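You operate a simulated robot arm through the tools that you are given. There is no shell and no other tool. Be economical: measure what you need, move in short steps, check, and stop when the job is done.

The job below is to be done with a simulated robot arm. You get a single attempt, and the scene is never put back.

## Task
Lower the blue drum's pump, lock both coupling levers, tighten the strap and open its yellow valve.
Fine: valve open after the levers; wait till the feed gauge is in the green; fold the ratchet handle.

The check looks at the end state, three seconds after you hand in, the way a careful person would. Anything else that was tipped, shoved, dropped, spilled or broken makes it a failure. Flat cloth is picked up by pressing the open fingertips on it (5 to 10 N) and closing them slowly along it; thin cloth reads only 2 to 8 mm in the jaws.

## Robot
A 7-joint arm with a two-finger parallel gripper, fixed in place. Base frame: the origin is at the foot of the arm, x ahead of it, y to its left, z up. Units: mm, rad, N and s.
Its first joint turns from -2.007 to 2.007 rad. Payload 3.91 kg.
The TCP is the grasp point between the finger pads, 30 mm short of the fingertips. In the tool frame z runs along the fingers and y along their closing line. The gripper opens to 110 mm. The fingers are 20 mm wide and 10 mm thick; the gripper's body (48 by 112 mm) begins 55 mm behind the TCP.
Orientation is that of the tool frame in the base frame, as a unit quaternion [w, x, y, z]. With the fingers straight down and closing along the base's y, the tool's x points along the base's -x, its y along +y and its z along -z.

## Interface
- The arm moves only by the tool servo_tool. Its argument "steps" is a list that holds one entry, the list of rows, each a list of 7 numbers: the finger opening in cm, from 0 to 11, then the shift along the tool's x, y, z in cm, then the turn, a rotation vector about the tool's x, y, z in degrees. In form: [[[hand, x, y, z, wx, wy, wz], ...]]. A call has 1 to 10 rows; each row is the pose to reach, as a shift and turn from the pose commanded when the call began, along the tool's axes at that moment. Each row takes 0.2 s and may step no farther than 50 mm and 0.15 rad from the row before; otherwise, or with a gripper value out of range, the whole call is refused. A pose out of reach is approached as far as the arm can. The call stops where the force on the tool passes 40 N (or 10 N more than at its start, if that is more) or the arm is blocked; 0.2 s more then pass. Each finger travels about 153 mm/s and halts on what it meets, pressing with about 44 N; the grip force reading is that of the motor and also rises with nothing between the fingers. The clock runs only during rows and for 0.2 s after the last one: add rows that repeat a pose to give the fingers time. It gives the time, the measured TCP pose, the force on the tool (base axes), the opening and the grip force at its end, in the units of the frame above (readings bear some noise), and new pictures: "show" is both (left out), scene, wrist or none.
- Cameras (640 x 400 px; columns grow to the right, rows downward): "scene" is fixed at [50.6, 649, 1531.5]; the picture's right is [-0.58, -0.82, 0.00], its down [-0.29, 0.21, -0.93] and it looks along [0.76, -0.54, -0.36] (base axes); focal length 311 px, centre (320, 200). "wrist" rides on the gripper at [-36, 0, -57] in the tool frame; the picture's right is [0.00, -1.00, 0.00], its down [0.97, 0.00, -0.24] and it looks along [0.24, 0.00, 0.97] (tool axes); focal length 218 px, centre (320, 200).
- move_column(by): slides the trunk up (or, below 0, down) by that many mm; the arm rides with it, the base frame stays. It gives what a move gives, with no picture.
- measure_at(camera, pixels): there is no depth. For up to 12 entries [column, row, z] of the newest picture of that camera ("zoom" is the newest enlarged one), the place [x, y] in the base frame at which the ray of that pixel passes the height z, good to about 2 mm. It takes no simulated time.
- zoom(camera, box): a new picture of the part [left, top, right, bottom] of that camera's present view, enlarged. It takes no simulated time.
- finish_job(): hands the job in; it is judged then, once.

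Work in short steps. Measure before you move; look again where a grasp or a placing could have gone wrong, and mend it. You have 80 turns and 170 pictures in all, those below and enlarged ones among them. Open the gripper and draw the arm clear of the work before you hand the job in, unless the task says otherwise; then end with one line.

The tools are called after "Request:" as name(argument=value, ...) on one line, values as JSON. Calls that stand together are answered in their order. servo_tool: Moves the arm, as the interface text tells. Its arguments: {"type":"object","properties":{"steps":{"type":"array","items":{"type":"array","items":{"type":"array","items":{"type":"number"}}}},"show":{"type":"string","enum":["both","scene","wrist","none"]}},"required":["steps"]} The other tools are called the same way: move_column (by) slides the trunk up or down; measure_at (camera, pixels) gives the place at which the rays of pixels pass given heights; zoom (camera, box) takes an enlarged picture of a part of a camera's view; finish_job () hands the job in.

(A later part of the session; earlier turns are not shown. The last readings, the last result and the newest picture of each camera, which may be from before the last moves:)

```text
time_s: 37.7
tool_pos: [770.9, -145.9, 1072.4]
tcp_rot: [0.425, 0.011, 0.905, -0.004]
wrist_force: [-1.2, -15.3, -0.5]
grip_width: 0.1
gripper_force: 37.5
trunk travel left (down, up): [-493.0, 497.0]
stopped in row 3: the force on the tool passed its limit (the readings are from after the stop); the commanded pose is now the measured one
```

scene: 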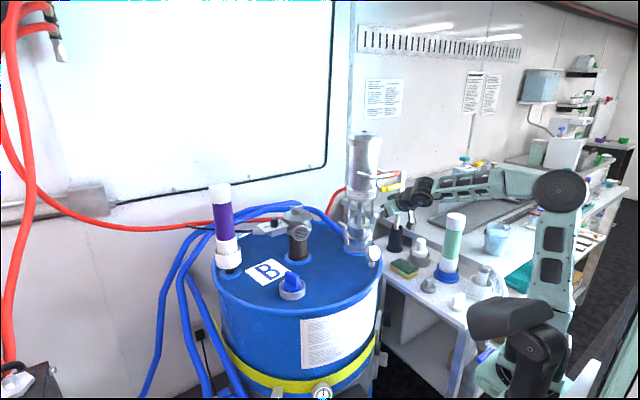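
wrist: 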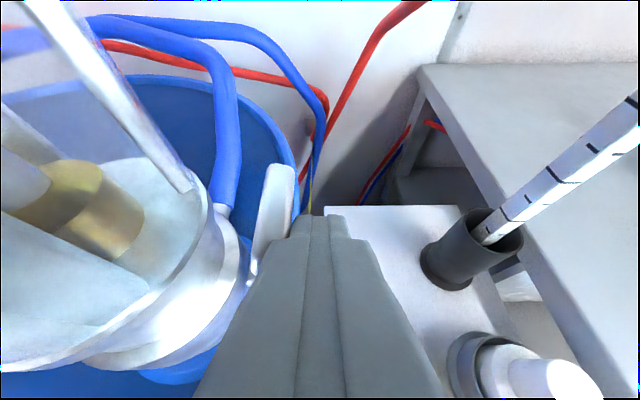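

The lever did not yield, so both levers are at their locked stop. I back off, and pull away toward the robot to look at the strap ratchet on the drum's near side.

Request:
servo_tool(steps=[[[0, 0, -2, -1, 0, 0, 0], [0, 0, -3.5, -4, 0, 0, 0], [0, 0, -3.5, -8, 0, 0, 0], [0, 0, -3.5, -12, 0, 0, 0], [0, 3, -3.5, -15, 0, 4, 0], [0, 6, -3.5, -17, 0, 8, 0], [0, 9, -3.5, -18, 0, 12, 0]]])

Request:
zoom(camera="scene", box=[320, 190, 400, 260])

Request:
zoom(camera="scene", box=[300, 280, 420, 400])

```text
time_s: 39.3
tool_pos: [628.0, -179.1, 1081.4]
tcp_rot: [0.327, 0.005, 0.945, -0.003]
wrist_force: [0.3, -0.1, -0.1]
grip_width: 0.3
gripper_force: 38.5
out of reach, approached as far as the arm can: row 5, 6, 7
trunk travel left (down, up): [-493.0, 497.0]
```

scene: 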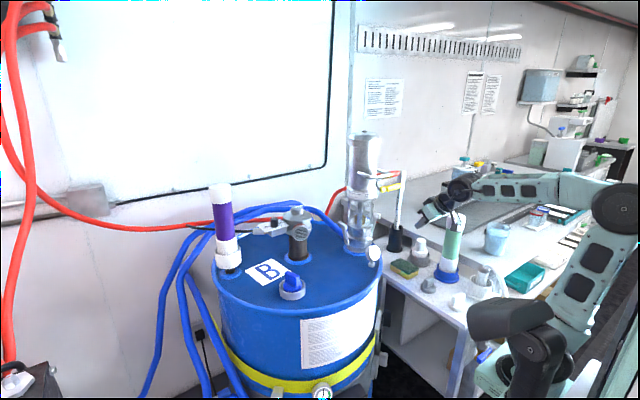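
wrist: 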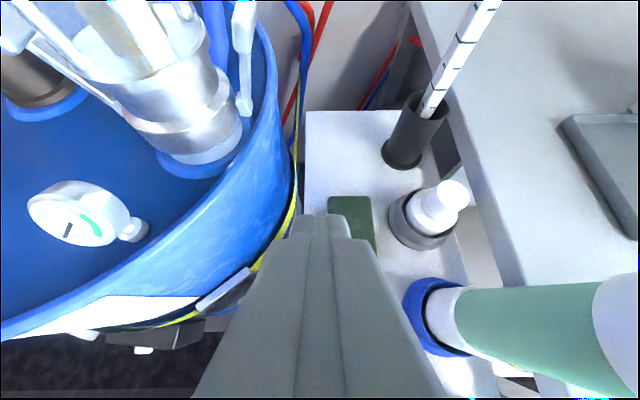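

```text
5.71 times, centred on (360, 225) of scene
```

zoom: 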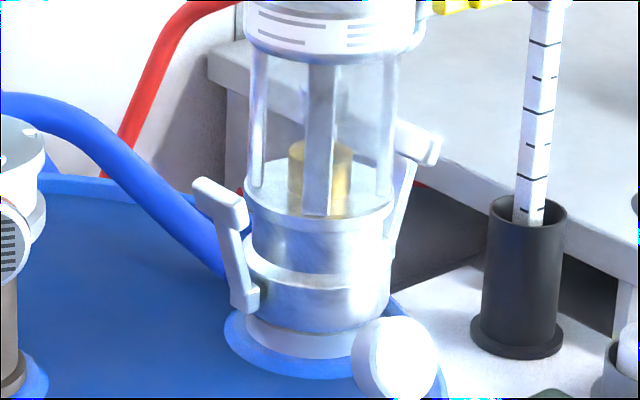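

```text
3.33 times, centred on (360, 340) of scene
```

zoom: 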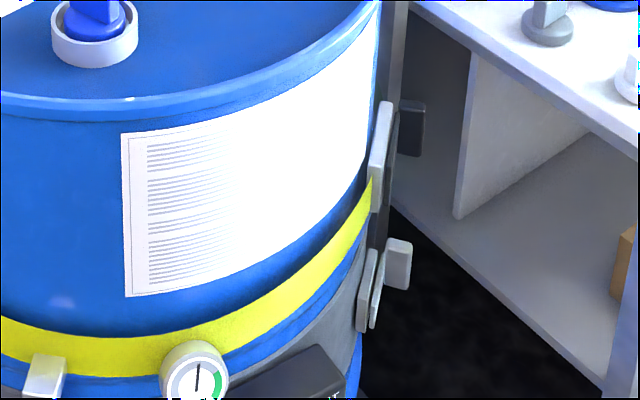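

Both levers look alike and upright. The ratchet sits on the drum's side at scene (375,335) with a tension gauge at (318,393). I pull back toward the robot for a view of it.

Request:
servo_tool(steps=[[[0, 3.6, 1.6, -0.8, 0, 0, 0], [0, 7.2, 3.2, -1.6, 0, 0, 0], [0, 10.8, 4.8, -2.4, 0, 0, 0], [0, 14.4, 6.4, -3.2, 0, 0, 0], [0, 18, 8, -4, 0, 0, 0], [0, 18, 8, -4, 0, 0, 0]]])

```text
time_s: 40.7
tool_pos: [556.9, -144.6, 943.5]
tcp_rot: [0.328, 0.009, 0.945, -0.002]
wrist_force: [-0.8, 0.5, -0.1]
grip_width: 0.0
gripper_force: 37.9
out of reach, approached as far as the arm can: row 1, 2, 3, 4, 5, 6
trunk travel left (down, up): [-493.0, 497.0]
```

scene: 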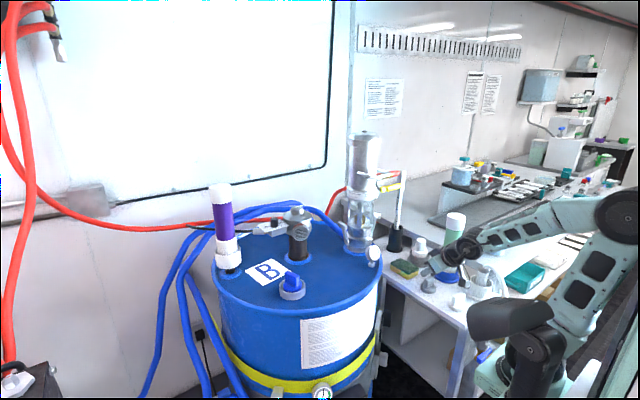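
wrist: 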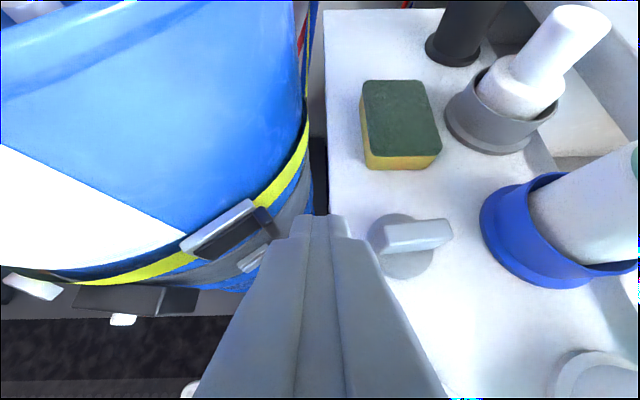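

I'm near table items, so no more moves this way. First I enlarge the ratchet area in the wrist picture, around (200,260).

Request:
zoom(camera="wrist", box=[0, 170, 320, 370])

```text
2.00 times, centred on (160, 270) of wrist
```

zoom: 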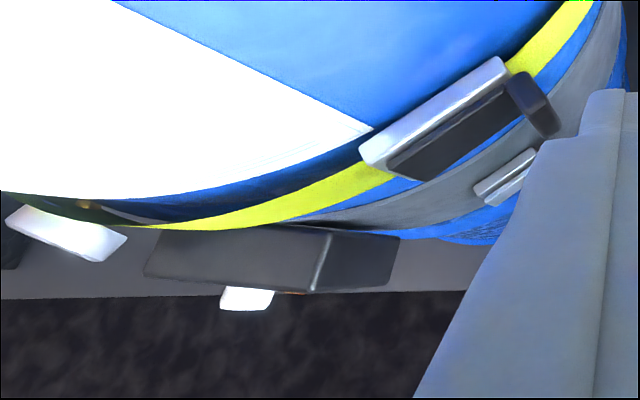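

I need a frontal view. I raise the column (shoulder higher) and then try to bring the tool lower and nearer to the robot, in line with the ratchet.

Request:
move_column(by=200)

Request:
servo_tool(steps=[[[0, 2.5, 3, -3, 0, 0, 0], [0, 5, 6, -6, 0, 0, 0], [0, 7.5, 9, -9, 0, 0, 0], [0, 10, 11, -12, 0, 0, 0], [0, 12, 12, -14, 0, 0, 0], [0, 12, 12, -14, 0, 0, 0]]])

```text
time_s: 42.9
tool_pos: [556.9, -144.0, 1143.7]
tcp_rot: [0.328, 0.009, 0.945, -0.002]
wrist_force: [-1.5, 1.0, 0.1]
grip_width: 0.0
gripper_force: 37.8
trunk travel left (down, up): [-693.0, 297.0]
```

```text
time_s: 44.3
tool_pos: [427.0, 67.1, 1149.5]
tcp_rot: [0.327, 0.016, 0.945, -0.007]
wrist_force: [-5.4, 4.8, 0.8]
grip_width: 0.0
gripper_force: 37.9
out of reach, approached as far as the arm can: row 1, 2, 3, 4, 5, 6
trunk travel left (down, up): [-693.0, 297.0]
```

scene: 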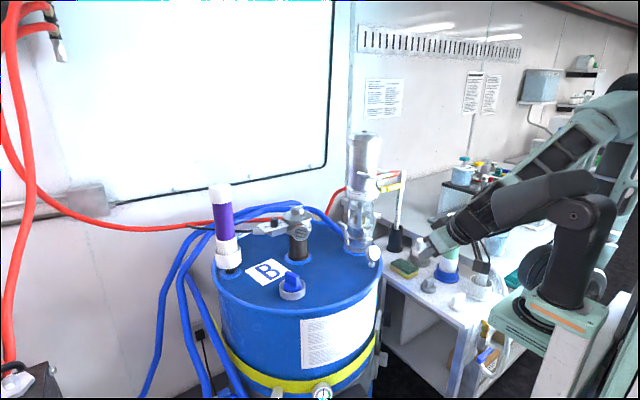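
wrist: 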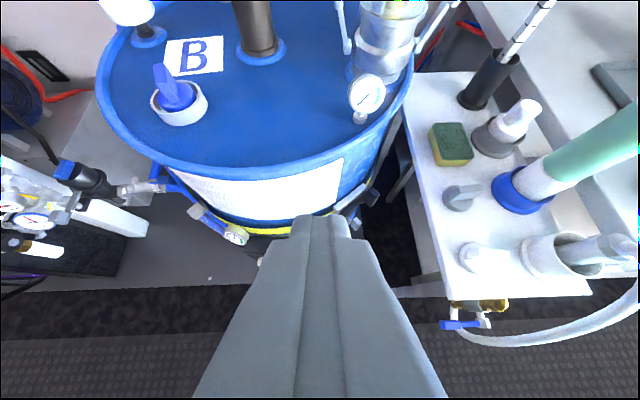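

Good, now back at x 427 with a wide view; the strap gauge is at wrist (235,235), ratchet near (355,200). I lower the column 200 mm and pitch up for a closer frontal look.

Request:
move_column(by=-200)

Request:
servo_tool(steps=[[[0, 0, -1.5, 0, 0, -6, 0], [0, 0, -3, 0, 0, -12, 0], [0, 0, -4.5, 0, 0, -18, 0], [0, 0, -5, 0, 0, -22, 0]]])

```text
time_s: 46.5
tool_pos: [426.0, 68.2, 947.4]
tcp_rot: [0.327, 0.009, 0.945, -0.003]
wrist_force: [-0.5, 0.1, 0.3]
grip_width: 0.0
gripper_force: 37.5
trunk travel left (down, up): [-493.0, 497.0]
```

```text
time_s: 47.5
tool_pos: [437.1, 82.3, 1003.2]
tcp_rot: [0.501, 0.008, 0.865, -0.005]
wrist_force: [0.8, 0.0, -0.2]
grip_width: 0.0
gripper_force: 37.6
out of reach, approached as far as the arm can: row 1, 2, 3, 4
trunk travel left (down, up): [-493.0, 497.0]
```

scene: 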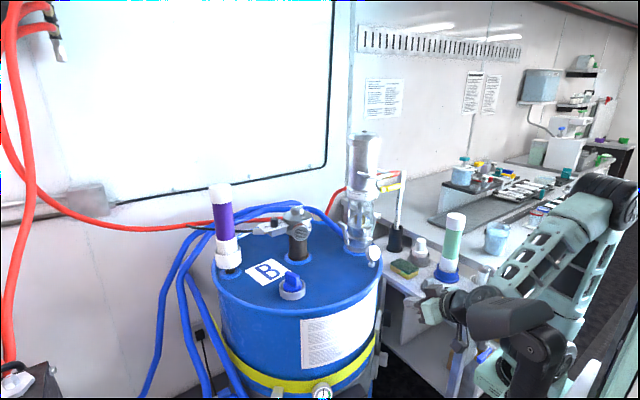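
wrist: 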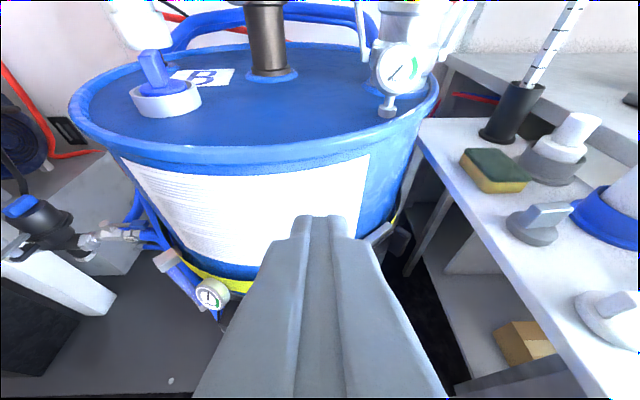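

Now I lower another 150 mm and open the fingers so that they don't hide the strap fittings.

Request:
move_column(by=-150)

Request:
servo_tool(steps=[[[5, 0, 0, 0, 0, 0, 0], [11, 0, 0, 0, 0, 0, 0], [11, 0, 0, 0, 0, 0, 0]]])

Request:
zoom(camera="wrist", box=[160, 80, 480, 300])

```text
time_s: 49.2
tool_pos: [436.1, 83.3, 853.4]
tcp_rot: [0.501, 0.009, 0.865, -0.007]
wrist_force: [-0.5, 0.5, -0.2]
grip_width: 0.1
gripper_force: 37.4
trunk travel left (down, up): [-343.0, 647.0]
```

```text
time_s: 50.0
tool_pos: [437.3, 82.6, 852.5]
tcp_rot: [0.501, 0.008, 0.866, -0.005]
wrist_force: [0.0, -0.4, 0.8]
grip_width: 109.9
gripper_force: 0.0
trunk travel left (down, up): [-343.0, 647.0]
```

scene: 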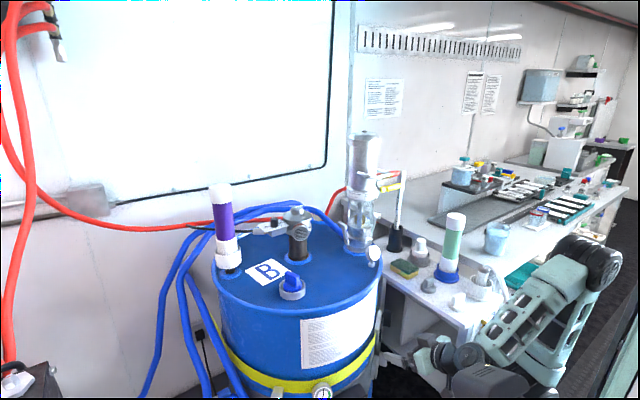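
wrist: 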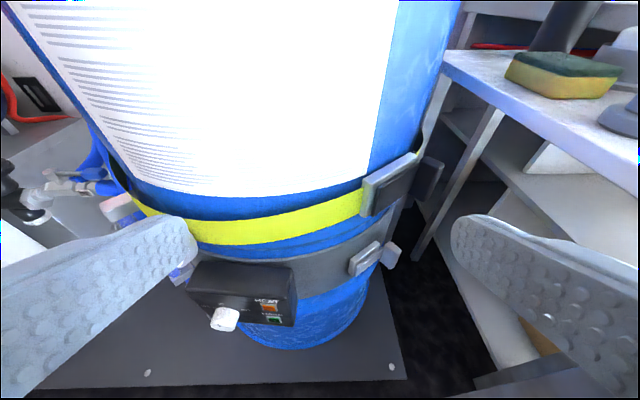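

```text
1.82 times, centred on (320, 190) of wrist
```

zoom: 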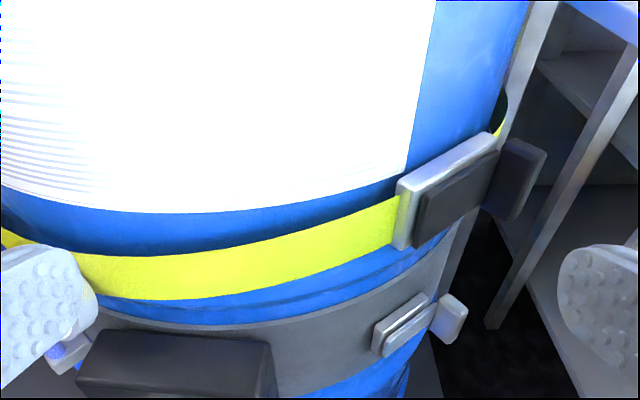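

The strap's ratchet is at wrist (390,190): a silver plate with a black lever whose end sticks out to the right; the lower grey band with the box is a heater, not to be touched. I shift right to look at it square-on.

Request:
servo_tool(steps=[[[8, 0, -3, 0, 0, 0, 0], [5, 0, -6, 0, 0, 0, 0], [2, 0, -9, 0, 0, 0, 0], [0, 0, -12, 0, 0, 0, 0], [0, 0, -12, 0, 0, 0, 0]]], show="wrist")

```text
time_s: 51.2
tool_pos: [459.1, 73.4, 858.6]
tcp_rot: [0.499, 0.009, 0.866, -0.007]
wrist_force: [-1.0, 1.4, 0.0]
grip_width: 0.0
gripper_force: 37.6
out of reach, approached as far as the arm can: row 1, 2, 3, 4, 5
trunk travel left (down, up): [-343.0, 647.0]
```

wrist: 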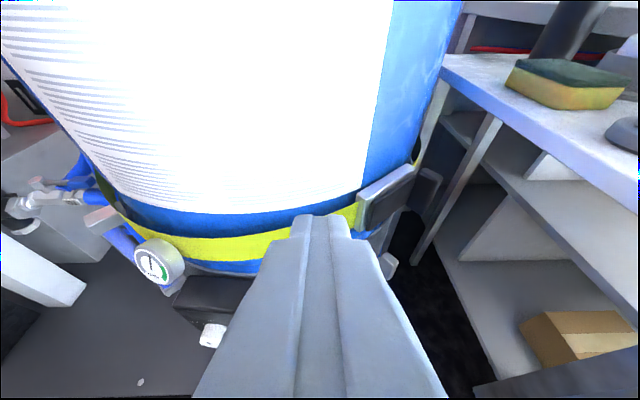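

The arm has a minimum radius of about 465 mm here. I step right and a bit forward together.

Request:
servo_tool(steps=[[[0, -1, -2, 2, 0, 0, 0], [0, -1.5, -5, 2.6, 0, 0, 0], [0, -1.5, -8, 2.6, 0, 0, 0], [0, -1.5, -11, 2.6, 0, 0, 0], [0, -1.5, -14, 2.6, 0, 0, 0], [0, -1.5, -14, 2.6, 0, 0, 0]]], show="wrist")

Request:
zoom(camera="wrist", box=[160, 100, 400, 300])

```text
time_s: 52.6
tool_pos: [550.1, 17.3, 856.2]
tcp_rot: [0.5, 0.009, 0.866, -0.007]
wrist_force: [-0.5, 0.2, 0.7]
grip_width: 0.0
gripper_force: 38.1
out of reach, approached as far as the arm can: row 1, 2, 3, 4, 5, 6
trunk travel left (down, up): [-343.0, 647.0]
```

wrist: 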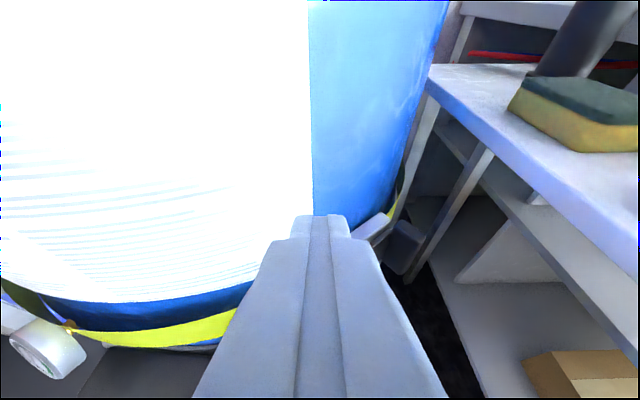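

```text
2.00 times, centred on (280, 200) of wrist
```

zoom: 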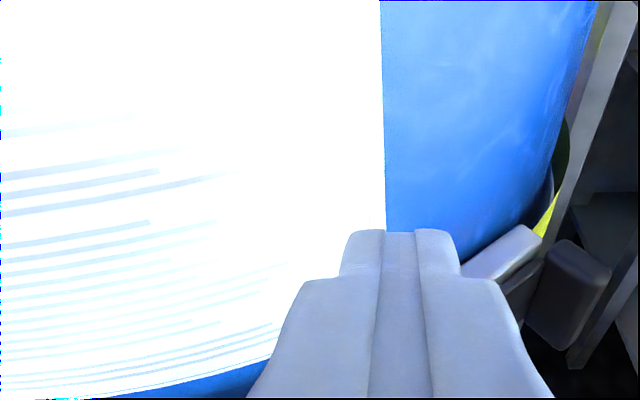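

The tip is now very close to the drum side, so I back away the way I came at once.

Request:
servo_tool(steps=[[[0, 1, 1, -2, 0, 0, 0], [0, 2, 2.5, -4.5, 0, 0, 0], [0, 3, 4, -6.5, 0, 0, 0], [0, 4.5, 5.5, -8, 0, 0, 0]]], show="none")

Request:
move_column(by=250)

```text
time_s: 53.6
tool_pos: [458.6, 75.2, 858.8]
tcp_rot: [0.502, 0.009, 0.865, -0.007]
wrist_force: [-0.4, -0.1, -0.2]
grip_width: 0.1
gripper_force: 37.9
out of reach, approached as far as the arm can: row 1, 2, 3
trunk travel left (down, up): [-343.0, 647.0]
```

```text
time_s: 56.2
tool_pos: [458.1, 74.5, 1110.0]
tcp_rot: [0.501, 0.008, 0.866, -0.006]
wrist_force: [0.3, -0.2, -0.3]
grip_width: 0.3
gripper_force: 37.8
trunk travel left (down, up): [-593.0, 397.0]
```

I pitch the tool further down and move to the right in front of the gap between drum and table.

Request:
servo_tool(steps=[[[0, 0.5, -2, 0.3, 0, 7, 0], [0, 1.5, -4.5, 0.8, 0, 14, 0], [0, 2.5, -7, 1.5, 0, 21, 0], [0, 3.5, -9.5, 2, 0, 28, 0], [0, 5, -12.5, 3, 0, 35, 0], [0, 6.5, -15.5, 3.8, 0, 35, 0], [0, 6.5, -15.5, 3.8, 0, 35, 0]]], show="wrist")

```text
time_s: 57.8
tool_pos: [501.2, -53.5, 1023.9]
tcp_rot: [0.217, 0.011, 0.976, -0.003]
wrist_force: [-0.3, 0.3, 0.2]
grip_width: 0.1
gripper_force: 37.6
out of reach, approached as far as the arm can: row 1, 2, 3, 4, 5, 6, 7
trunk travel left (down, up): [-593.0, 397.0]
```

wrist: 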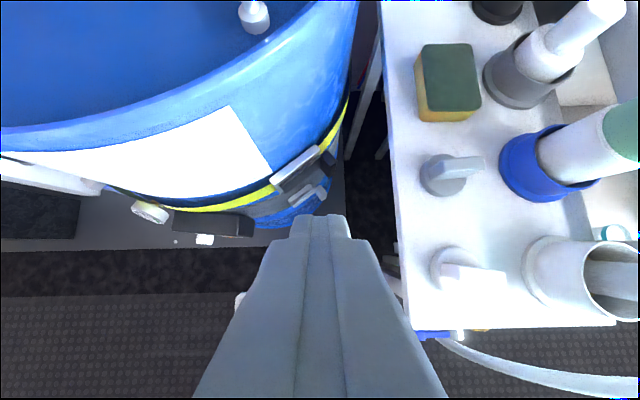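

The ratchet is at wrist (300,175). I enlarge it.

Request:
zoom(camera="wrist", box=[240, 120, 370, 230])

Request:
zoom(camera="wrist", box=[100, 170, 270, 260])

```text
3.64 times, centred on (305, 175) of wrist
```

zoom: 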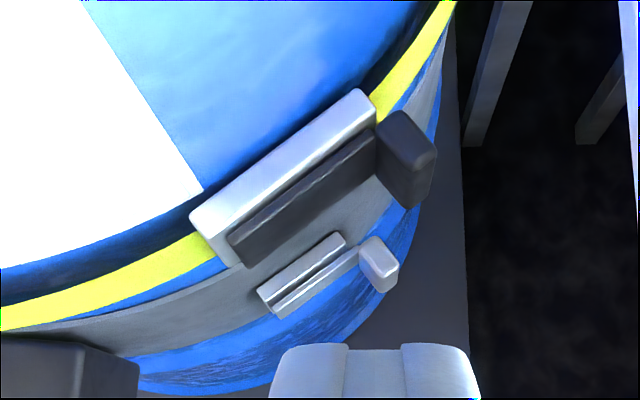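

```text
3.76 times, centred on (185, 215) of wrist
```

zoom: 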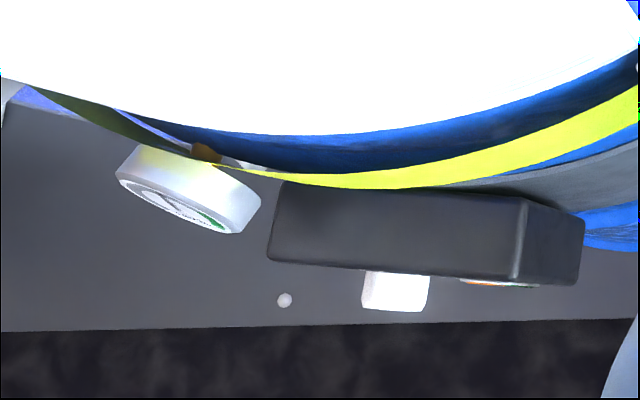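

Triangulation puts the ratchet plate from about (607, 21) to (670, -51) at z≈732, with a black grip about 30 mm outward of its right end. I lower the column 170 mm for a closer look.

Request:
move_column(by=-170)

Request:
zoom(camera="wrist", box=[220, 40, 400, 180])

```text
time_s: 59.7
tool_pos: [501.2, -53.8, 854.7]
tcp_rot: [0.216, 0.011, 0.976, -0.004]
wrist_force: [1.1, 0.2, 0.1]
grip_width: 0.0
gripper_force: 37.3
trunk travel left (down, up): [-423.0, 567.0]
```

```text
2.86 times, centred on (310, 110) of wrist
```

zoom: 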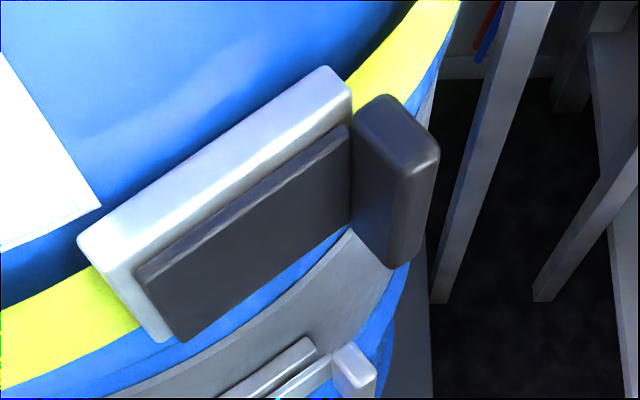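

From above, the black grip block stands out at the right end of the black plate. I look edge-on from the scene camera to see how it is hinged.

Request:
zoom(camera="scene", box=[355, 295, 405, 350])

Request:
zoom(camera="scene", box=[300, 360, 350, 400])

```text
7.27 times, centred on (380, 322) of scene
```

zoom: 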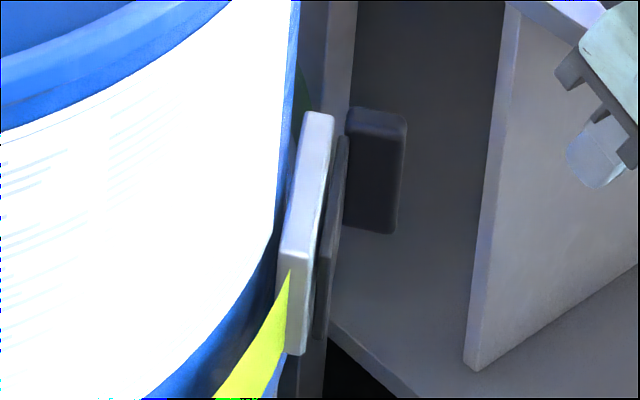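

```text
10.00 times, centred on (325, 380) of scene
```

zoom: 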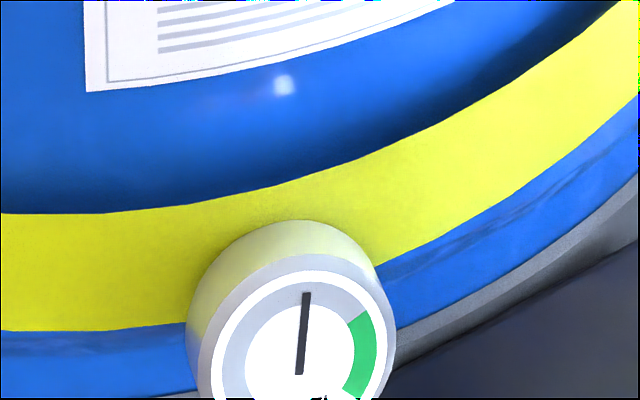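

The black lever lies folded on the silver base with its grip block (top centre ≈ (658,-70,738)) at the free end, hinge presumably at the left. The tension gauge's needle is left of the green, so the lever must be pumped. I take a fresh wrist picture to measure the table edge clearance.

Request:
servo_tool(steps=[[[3.5, 0, 0, 0, 0, 0, 0], [3.5, 0, 0, 0, 0, 0, 0]]], show="wrist")

```text
time_s: 60.3
tool_pos: [501.2, -52.4, 854.3]
tcp_rot: [0.217, 0.01, 0.976, -0.004]
wrist_force: [0.1, -0.1, 0.2]
grip_width: 35.1
gripper_force: 0.2
trunk travel left (down, up): [-423.0, 567.0]
```

wrist: 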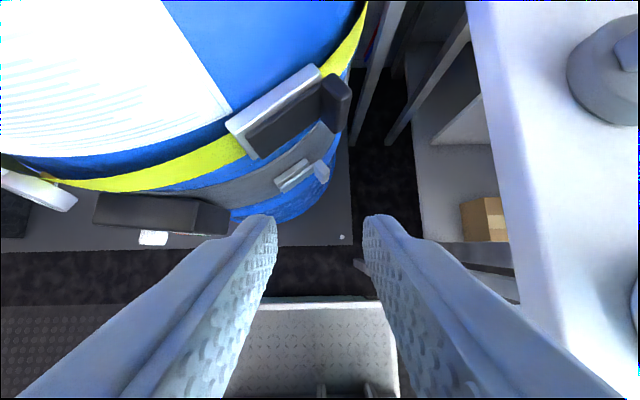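

The table edge is at y≈-154, z≈811, leaving room. I turn the tool 41° about the vertical so that the fingers straddle the grip block, and move above it.

Request:
servo_tool(steps=[[[3.5, -1.5, -0.8, 1.2, -2.5, 0, -5.3], [3.5, -3, -1.5, 2.2, -5, 0, -10.6], [3.5, -4.5, -2.2, 3.2, -7.5, 0, -15.9], [3.5, -6, -2.8, 4.3, -10, 0, -21.2], [3.5, -7.5, -3.5, 5.4, -12.5, 0, -26.5], [3.5, -9, -4, 6.5, -15, 0, -31.8], [3.5, -10.2, -4.6, 7.4, -17.4, 0, -37.1], [3.5, -10.2, -4.6, 7.4, -17.4, 0, -37.1]]])

```text
time_s: 62.1
tool_pos: [593.5, -70.1, 781.9]
tcp_rot: [0.222, -0.296, 0.929, 0.031]
wrist_force: [0.5, 0.4, 1.5]
grip_width: 34.9
gripper_force: 0.0
out of reach, approached as far as the arm can: row 4, 5, 6, 7, 8
trunk travel left (down, up): [-423.0, 567.0]
```

scene: 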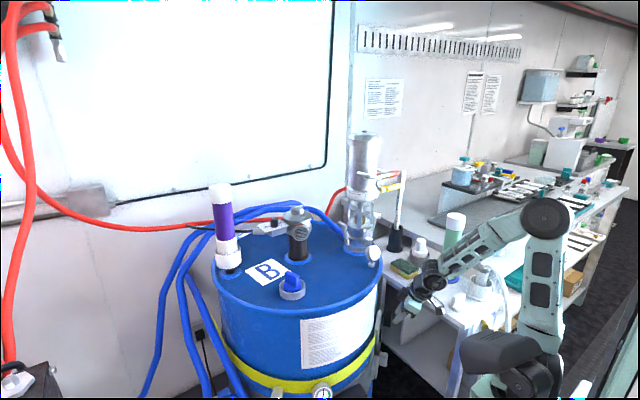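
wrist: 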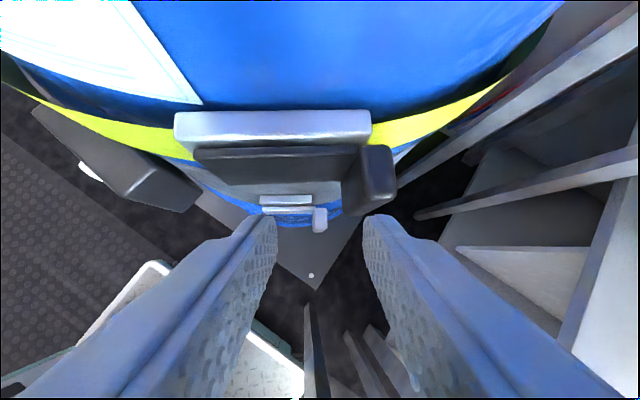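

The view is now square on: block top at wrist (375,165) → (655,-69,737). I move to a point 45 mm above along the tool axis.

Request:
servo_tool(steps=[[[3.5, -0.8, -1, 0.8, 0, 0, 0], [3.5, -1.6, -2, 1.6, 0, 0, 0], [3.5, -2.4, -3, 2.35, 0, 0, 0], [3.5, -2.4, -3, 2.35, 0, 0, 0]]], show="wrist")

```text
time_s: 63.1
tool_pos: [593.5, -70.2, 782.8]
tcp_rot: [0.222, -0.296, 0.929, 0.032]
wrist_force: [0.0, -0.5, 0.3]
grip_width: 34.8
gripper_force: 0.2
out of reach, approached as far as the arm can: row 1, 2, 3, 4
trunk travel left (down, up): [-423.0, 567.0]
```

wrist: 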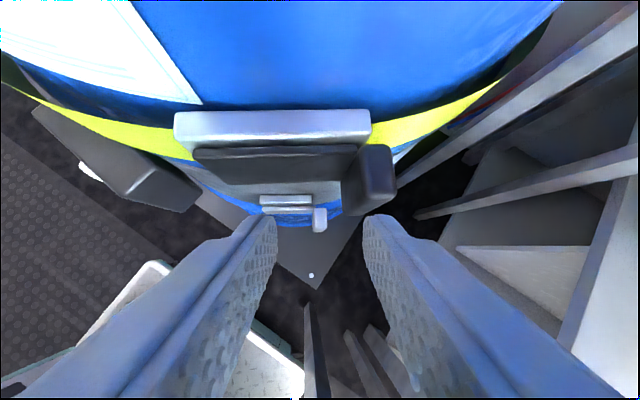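

The arm is at a joint limit here. I raise the column 120 mm and try to reach the same spot from the higher shoulder.

Request:
move_column(by=120)

Request:
servo_tool(steps=[[[3.5, -1.2, -1.5, 1.2, 0, 0, 0], [3.5, -2.4, -3, 2.35, 0, 0, 0], [3.5, -1, -3, 5.0, 0, 0, 0], [3.5, 1, -3, 8, 0, 0, 0], [3.5, 2.7, -3, 13, 0, 0, 0], [3.5, 2.7, -3, 13, 0, 0, 0]]], show="wrist")

```text
time_s: 64.6
tool_pos: [594.4, -70.6, 902.6]
tcp_rot: [0.221, -0.295, 0.929, 0.032]
wrist_force: [0.1, 0.1, -0.2]
grip_width: 34.8
gripper_force: 0.0
trunk travel left (down, up): [-543.0, 447.0]
```

```text
refused: row 5 steps farther than a row can; nothing moved
```

Row size was too big; I resend with smaller steps.

Request:
servo_tool(steps=[[[3.5, -1.2, -1, 1.2, 0, 0, 0], [3.5, -2.0, -2, 2.8, 0, 0, 0], [3.5, -1, -2, 5.8, 0, 0, 0], [3.5, 0.5, -2, 8.8, 0, 0, 0], [3.5, 1.8, -2, 11, 0, 0, 0], [3.5, 2.8, -2, 13.2, 0, 0, 0], [3.5, 2.8, -2, 13.2, 0, 0, 0]]], show="wrist")

```text
time_s: 66.2
tool_pos: [567.1, -99.1, 870.3]
tcp_rot: [0.221, -0.296, 0.929, 0.033]
wrist_force: [-0.3, 0.8, -1.0]
grip_width: 35.1
gripper_force: 0.1
out of reach, approached as far as the arm can: row 1, 2, 3, 4, 5, 6, 7
trunk travel left (down, up): [-543.0, 447.0]
```

wrist: 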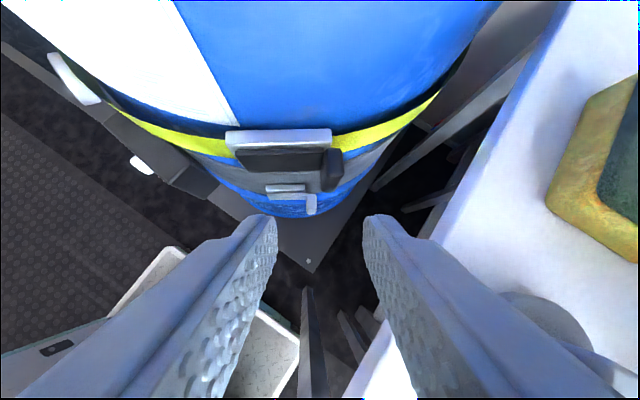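

The tool cannot go lower relative to the shoulder; it needs a lower shoulder instead. I raise the tool 15 cm, then lower the column by 250.

Request:
servo_tool(steps=[[[3.5, -1.6, -0.3, -3.4, 0, 0, 0], [3.5, -3.2, -0.6, -6.8, 0, 0, 0], [3.5, -4.8, -0.8, -10.1, 0, 0, 0], [3.5, -6.5, -1.1, -13.5, 0, 0, 0], [3.5, -6.5, -1.1, -13.5, 0, 0, 0]]], show="none")

Request:
move_column(by=-170)

```text
time_s: 67.4
tool_pos: [579.6, -29.1, 975.0]
tcp_rot: [0.222, -0.294, 0.929, 0.029]
wrist_force: [-0.5, 0.7, 0.4]
grip_width: 35.0
gripper_force: 0.0
out of reach, approached as far as the arm can: row 1, 2, 3, 4, 5
trunk travel left (down, up): [-543.0, 447.0]
```

```text
time_s: 69.3
tool_pos: [579.3, -29.3, 804.0]
tcp_rot: [0.223, -0.293, 0.929, 0.03]
wrist_force: [-0.1, -0.4, -0.3]
grip_width: 35.1
gripper_force: 0.2
trunk travel left (down, up): [-373.0, 617.0]
```

Now at (579,-29,804) with a lower shoulder. I try the pre-grasp point again.

Request:
servo_tool(steps=[[[3.5, 0, -1.8, 0.5, 0, 0, 0], [3.5, 0, -3.5, 1.5, 0, 0, 0], [3.5, -0.2, -5.3, 2.5, 0, 0, 0], [3.5, -0.3, -7, 3.5, 0, 0, 0], [3.5, -0.3, -7, 4.1, 0, 0, 0], [3.5, -0.3, -7, 4.1, 0, 0, 0]]])

```text
time_s: 70.4
tool_pos: [619.7, -50.3, 768.6]
tcp_rot: [0.228, -0.293, 0.928, 0.023]
wrist_force: [-26.9, 14.2, 19.1]
grip_width: 25.5
gripper_force: 0.1
out of reach, approached as far as the arm can: row 1, 2, 3, 4, 5
trunk travel left (down, up): [-373.0, 617.0]
stopped in row 5: the force on the tool passed its limit (the readings are from after the stop); the commanded pose is now the measured one
```

scene: 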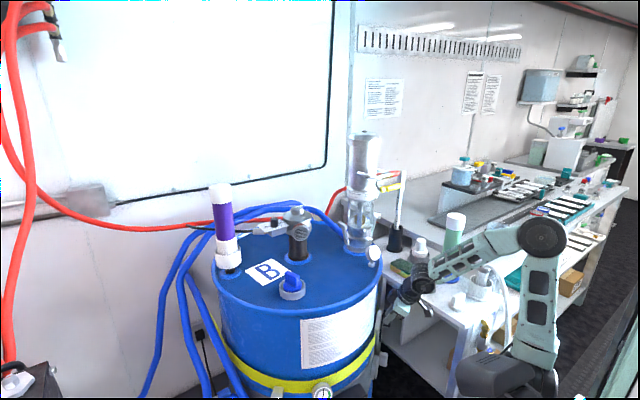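
wrist: 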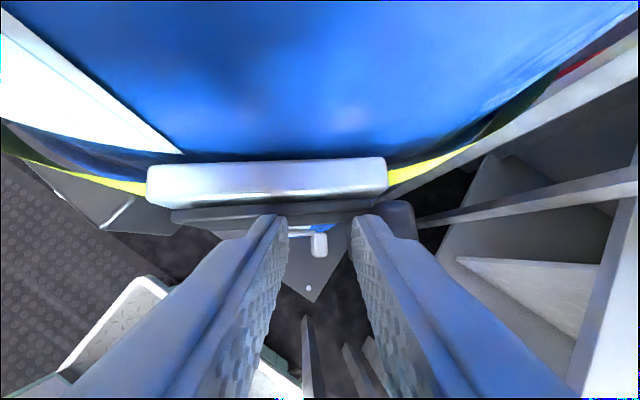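

The right finger met the block's left side (force 27 N). I back off upward along the tool axis.

Request:
servo_tool(steps=[[[3.5, 0.5, 0.5, -1, 0, 0, 0], [3.5, 1, 0.5, -3, 0, 0, 0], [3.5, 1, 0.5, -5, 0, 0, 0], [3.5, 1, 0.5, -5, 0, 0, 0]]], show="wrist")

```text
time_s: 71.4
tool_pos: [590.5, -47.5, 798.0]
tcp_rot: [0.229, -0.288, 0.93, 0.019]
wrist_force: [-0.3, 0.5, -0.1]
grip_width: 35.2
gripper_force: 0.1
out of reach, approached as far as the arm can: row 2, 3, 4
trunk travel left (down, up): [-373.0, 617.0]
```

wrist: 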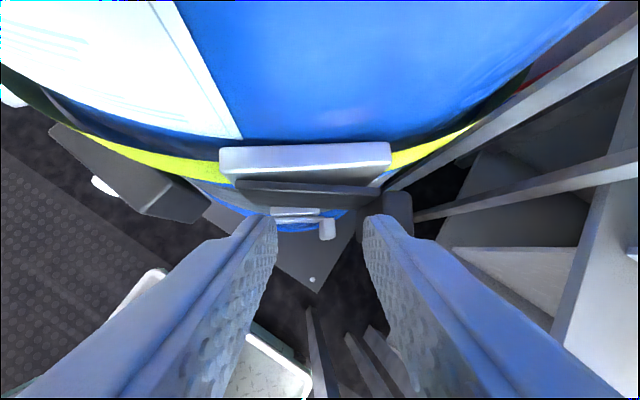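

The lever has swung open slightly: its right end now stands away from the plate, so its hinge is at the left as expected. I reduce the yaw to about 15°, which the arm reaches more easily, and go for the point above the block again with a wider opening.

Request:
servo_tool(steps=[[[4.5, 0.5, -0.5, -1, 2.9, 0.6, 6], [4.5, 0.5, -1.8, -1, 5.8, 1.3, 12], [4.5, 0.3, -3, 0, 8.7, 1.9, 17.9], [4.5, 0.1, -4.5, 1, 8.7, 1.9, 17.9], [4.5, 0.1, -4.5, 2, 8.7, 1.9, 17.9], [4.5, 0.1, -4.5, 2, 8.7, 1.9, 17.9]]], show="wrist")

```text
time_s: 72.8
tool_pos: [625.2, -83.2, 783.2]
tcp_rot: [0.228, -0.123, 0.966, -0.018]
wrist_force: [1.3, -0.1, 0.8]
grip_width: 45.2
gripper_force: 0.2
trunk travel left (down, up): [-373.0, 617.0]
```

wrist: 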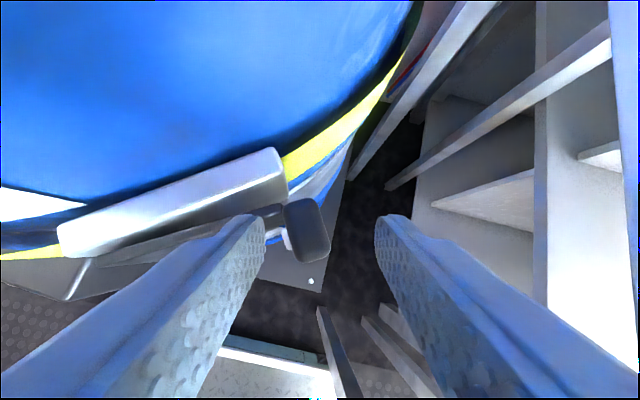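

The block's top is at wrist (305,222) → (644,-75,737). I shift outward and slightly left so that the left finger clears the lever, then go down with the fingers astride the block.

Request:
servo_tool(steps=[[[4, 1, 0.3, -0.2, 0, 0, 0], [4, 2.1, 0.6, -0.3, 0, 0, 0], [4, 2.1, 0.6, 1.2, 0, 0, 0], [4, 2.1, 0.6, 2.7, 0, 0, 0], [4, 2.1, 0.6, 4.3, 0, 0, 0], [4, 2.1, 0.6, 4.3, 0, 0, 0]]], show="wrist")

```text
time_s: 74.2
tool_pos: [612.3, -85.4, 749.0]
tcp_rot: [0.228, -0.124, 0.966, -0.018]
wrist_force: [0.2, 0.6, 0.6]
grip_width: 40.0
gripper_force: 0.1
out of reach, approached as far as the arm can: row 4, 5, 6
trunk travel left (down, up): [-373.0, 617.0]
```

wrist: 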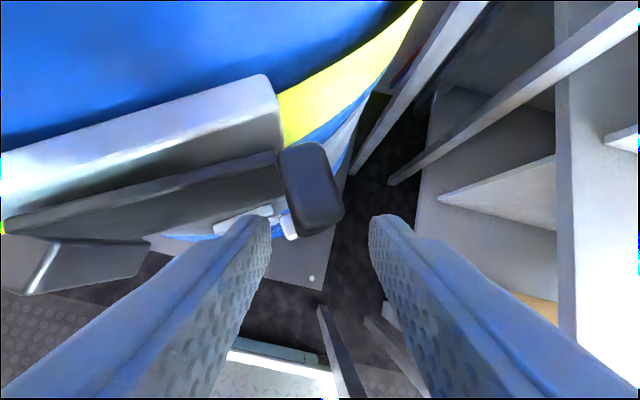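

The fingers are in line with the block but about 15 mm short. I lower the column 15 mm and move forward 16 mm so that they straddle it.

Request:
move_column(by=-16)

Request:
servo_tool(steps=[[[4, -0.7, 0.1, 0.35, 0, 0, 0], [4, -1.4, 0.2, 0.7, 0, 0, 0], [4, -1.4, 0.2, 0.7, 0, 0, 0]]], show="wrist")

```text
time_s: 74.8
tool_pos: [611.7, -86.2, 733.4]
tcp_rot: [0.229, -0.124, 0.965, -0.017]
wrist_force: [-0.1, -0.6, -0.4]
grip_width: 40.0
gripper_force: 0.0
trunk travel left (down, up): [-357.0, 633.0]
```

```text
time_s: 75.6
tool_pos: [617.9, -86.6, 738.0]
tcp_rot: [0.228, -0.123, 0.966, -0.017]
wrist_force: [-0.7, 0.3, 0.1]
grip_width: 40.1
gripper_force: 0.1
out of reach, approached as far as the arm can: row 1, 2, 3
trunk travel left (down, up): [-357.0, 633.0]
```

wrist: 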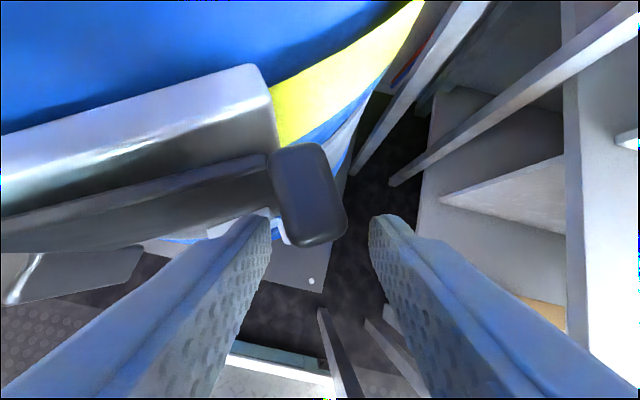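

The block's outer end is between the pads. I close on it.

Request:
servo_tool(steps=[[[3, -0.4, 0, 0.2, 0, 0, 0], [2, -0.8, 0, 0.4, 0, 0, 0], [1, -0.8, 0, 0.4, 0, 0, 0], [0, -0.8, 0, 0.4, 0, 0, 0], [0, -0.8, 0, 0.4, 0, 0, 0]]], show="wrist")

```text
time_s: 76.7
tool_pos: [618.9, -80.6, 742.6]
tcp_rot: [0.228, -0.126, 0.965, -0.015]
wrist_force: [-6.6, 6.4, -1.6]
grip_width: 23.1
gripper_force: 45.5
out of reach, approached as far as the arm can: row 1, 2, 3, 4, 5
trunk travel left (down, up): [-357.0, 633.0]
stopped in row 5: the force on the tool passed its limit (the readings are from after the stop); the commanded pose is now the measured one
```

wrist: 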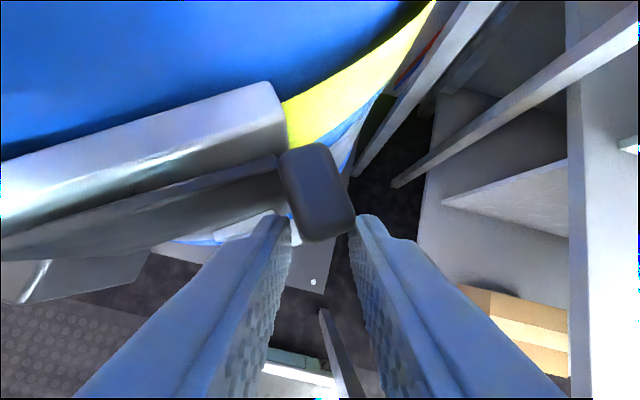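

The block is held (23 mm). I pull the lever open about its hinge at about (609,30), turning the tool with it, first 20°.

Request:
servo_tool(steps=[[[0, 0.8, 0.2, -0.4, 2.2, 0.5, 4.5], [0, 1.67, 0.44, -0.86, 4.4, 0.9, 9], [0, 2.45, 0.8, -1.3, 6.5, 1.3, 13.4], [0, 3.24, 1.2, -1.7, 8.7, 1.8, 17.9]]], show="wrist")

```text
time_s: 77.7
tool_pos: [582.2, -81.6, 743.5]
tcp_rot: [0.221, 0.046, 0.973, -0.055]
wrist_force: [-4.7, -13.9, 4.3]
grip_width: 22.2
gripper_force: 45.0
trunk travel left (down, up): [-357.0, 633.0]
```

wrist: 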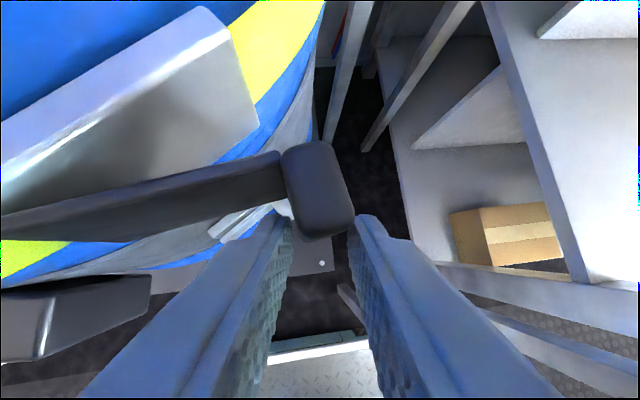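

The lever opens smoothly. I continue another 20°.

Request:
servo_tool(steps=[[[0, 0.85, 0, -0.42, 2.2, 0.4, 4.5], [0, 1.69, 0.1, -0.84, 4.35, 0.9, 9], [0, 2.46, 0.4, -1.25, 6.5, 1.3, 13.5], [0, 3.23, 0.7, -1.67, 8.7, 1.7, 18]]], show="both")

Request:
zoom(camera="scene", box=[300, 360, 350, 400])

```text
time_s: 78.7
tool_pos: [548.2, -65.7, 743.4]
tcp_rot: [0.209, 0.21, 0.951, -0.09]
wrist_force: [4.2, 18.7, -15.8]
grip_width: 21.3
gripper_force: 45.2
trunk travel left (down, up): [-357.0, 633.0]
```

scene: 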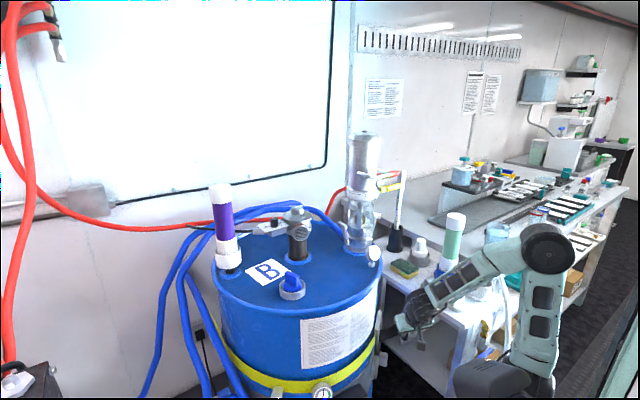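
wrist: 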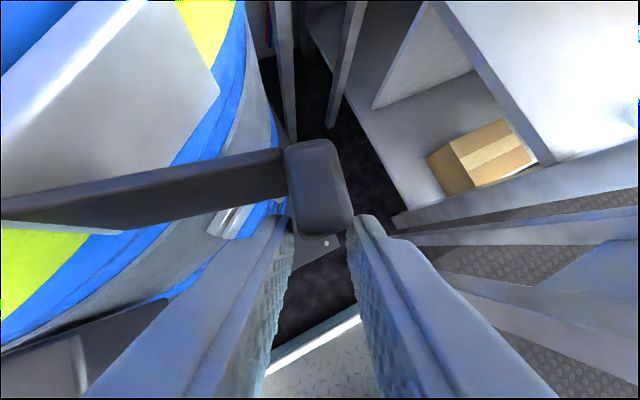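

```text
10.00 times, centred on (325, 380) of scene
```

zoom: 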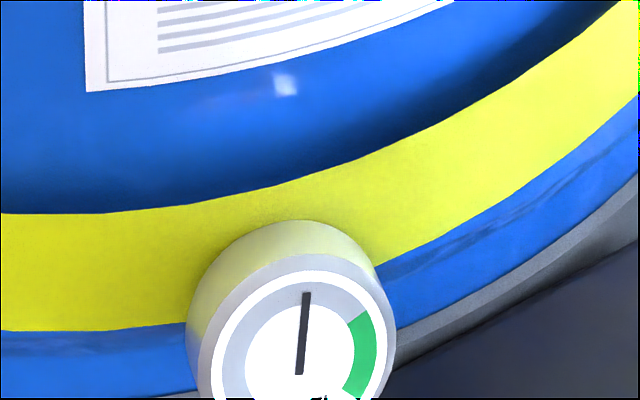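

The gauge is unchanged by opening, so the closing stroke should take up the strap. I swing the lever back toward folded along its arc.

Request:
servo_tool(steps=[[[0, -0.8, 0, 0.4, -1.9, -0.4, -4], [0, -1.63, 0.06, 0.81, -3.8, -0.7, -7.9], [0, -2.45, 0.2, 1.2, -5.7, -1.1, -11.8], [0, -3.26, 0.36, 1.59, -7.6, -1.5, -15.8], [0, -4.05, 0.7, 1.95, -9.5, -1.8, -19.8], [0, -4.84, 1.02, 2.3, -11.4, -2.2, -23.7], [0, -5.6, 1.5, 2.6, -13.3, -2.6, -27.6], [0, -6.3, 2.04, 2.92, -15.2, -3, -31.6], [0, -6.7, 2.4, 3.1, -17, -3.3, -35], [0, -7.07, 2.77, 3.23, -18, -3.5, -37]]], show="wrist")

Request:
zoom(camera="scene", box=[300, 360, 350, 400])

```text
time_s: 80.9
tool_pos: [621.6, -80.2, 744.6]
tcp_rot: [0.224, -0.138, 0.965, -0.012]
wrist_force: [-22.6, 15.0, -27.1]
grip_width: 20.8
gripper_force: 44.8
out of reach, approached as far as the arm can: row 9, 10
trunk travel left (down, up): [-357.0, 633.0]
```

wrist: 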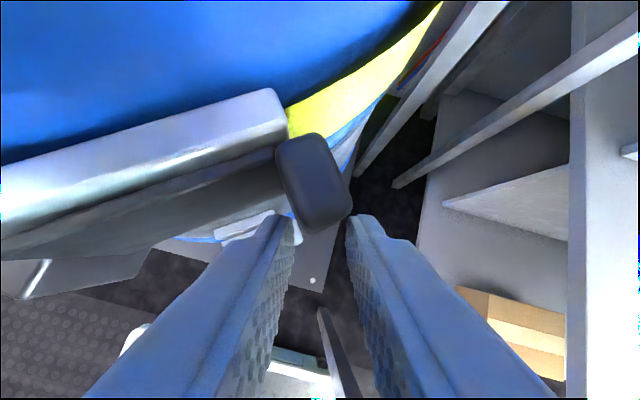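

```text
10.00 times, centred on (325, 380) of scene
```

zoom: 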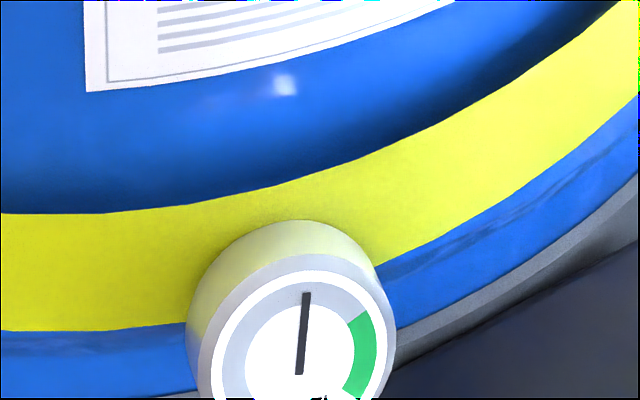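

The gauge shows no change after a ~48° stroke, so a fuller stroke is probably needed. I open the lever much farther, ~83°.

Request:
servo_tool(steps=[[[0, 1.1, 0.22, -0.55, 2.8, 0.6, 5.9], [0, 2.19, 0.53, -1.09, 5.7, 1.1, 11.9], [0, 3.25, 1.02, -1.65, 8.5, 1.7, 17.8], [0, 4.19, 1.69, -2.16, 11.3, 2.2, 23.8], [0, 5.05, 2.49, -2.64, 14.1, 2.8, 29.7], [0, 5.82, 3.42, -3.1, 17, 3.4, 35.6], [0, 6.38, 4.48, -3.46, 19.8, 3.9, 41.6], [0, 6.83, 5.62, -3.79, 22.6, 4.5, 47.5], [0, 7.16, 6.8, -4.05, 25.5, 5, 53.5], [0, 7.28, 8.05, -4.23, 28.3, 5.6, 59.4]]], show="wrist")

Request:
zoom(camera="scene", box=[300, 360, 350, 400])

```text
time_s: 83.1
tool_pos: [521.8, -24.7, 747.9]
tcp_rot: [0.184, 0.412, 0.883, -0.13]
wrist_force: [-0.5, -0.6, -0.4]
grip_width: 0.0
gripper_force: 38.1
trunk travel left (down, up): [-357.0, 633.0]
```

wrist: 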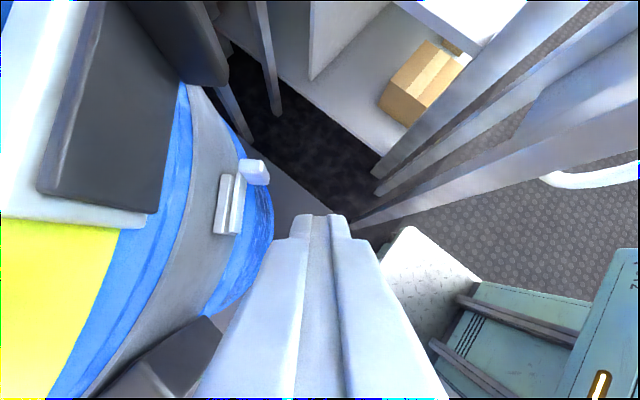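

```text
10.00 times, centred on (325, 380) of scene
```

zoom: 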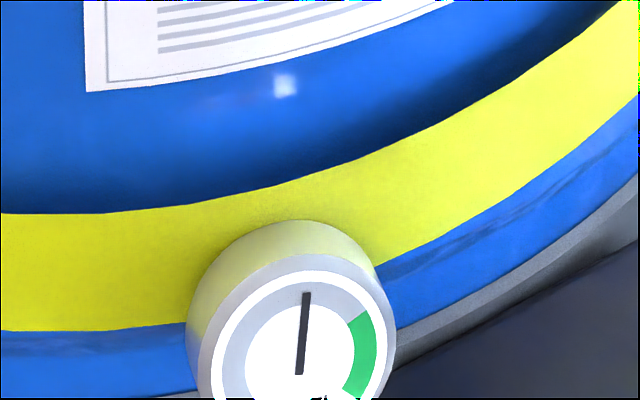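

The fingers slipped off and the lever stayed folded. I lower the shoulder relative to the tool for better reach, and retrace the arc with the fingers open so that the fork takes the block again, deeper.

Request:
servo_tool(steps=[[[2, -0.9, -0.15, -1.8, 0, 0, 0], [4, -1.73, -0.3, -3.6, 0, 0, 0]]], show="none")

Request:
move_column(by=-40)

Request:
servo_tool(steps=[[[4, -0.9, -0.5, 0.6, -2.8, -0.5, -5.9], [4, -1.65, -0.58, 1.1, -5.7, -1, -11.9], [4, -2.4, -0.52, 1.6, -8.5, -1.5, -17.8], [4, -3.16, -0.45, 2.1, -11.4, -2, -23.7], [4, -3.85, -0.2, 2.5, -14.2, -2.5, -29.6], [4, -4.66, 0.1, 3.0, -17.1, -3.1, -35.6], [4, -5.65, 0.64, 3.6, -20, -3.6, -41.5], [4, -6.8, 1.57, 4.2, -22.8, -4.1, -47.4], [4, -7.98, 3.03, 4.85, -25.7, -4.6, -53.4], [4, -8.76, 4.33, 5.23, -28.5, -5.1, -59.3]]], show="wrist")

```text
time_s: 83.7
tool_pos: [522.4, -23.1, 787.5]
tcp_rot: [0.184, 0.411, 0.883, -0.13]
wrist_force: [0.3, -0.6, -0.4]
grip_width: 39.8
gripper_force: 0.0
trunk travel left (down, up): [-357.0, 633.0]
```

```text
time_s: 84.6
tool_pos: [521.2, -23.4, 747.1]
tcp_rot: [0.185, 0.411, 0.883, -0.129]
wrist_force: [0.4, -0.7, -0.7]
grip_width: 40.2
gripper_force: 0.2
trunk travel left (down, up): [-317.0, 673.0]
```

```text
time_s: 86.8
tool_pos: [615.5, -93.7, 740.1]
tcp_rot: [0.229, -0.102, 0.968, -0.012]
wrist_force: [-0.1, 7.2, -0.4]
grip_width: 40.0
gripper_force: 0.1
trunk travel left (down, up): [-317.0, 673.0]
stopped in row 10: the force on the tool passed its limit (the readings are from after the stop); the commanded pose is now the measured one
```

wrist: 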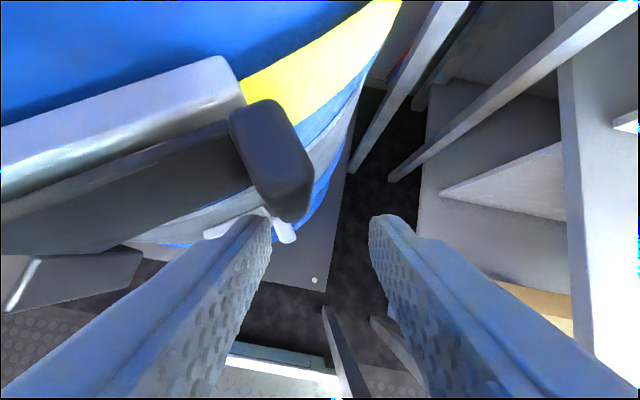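

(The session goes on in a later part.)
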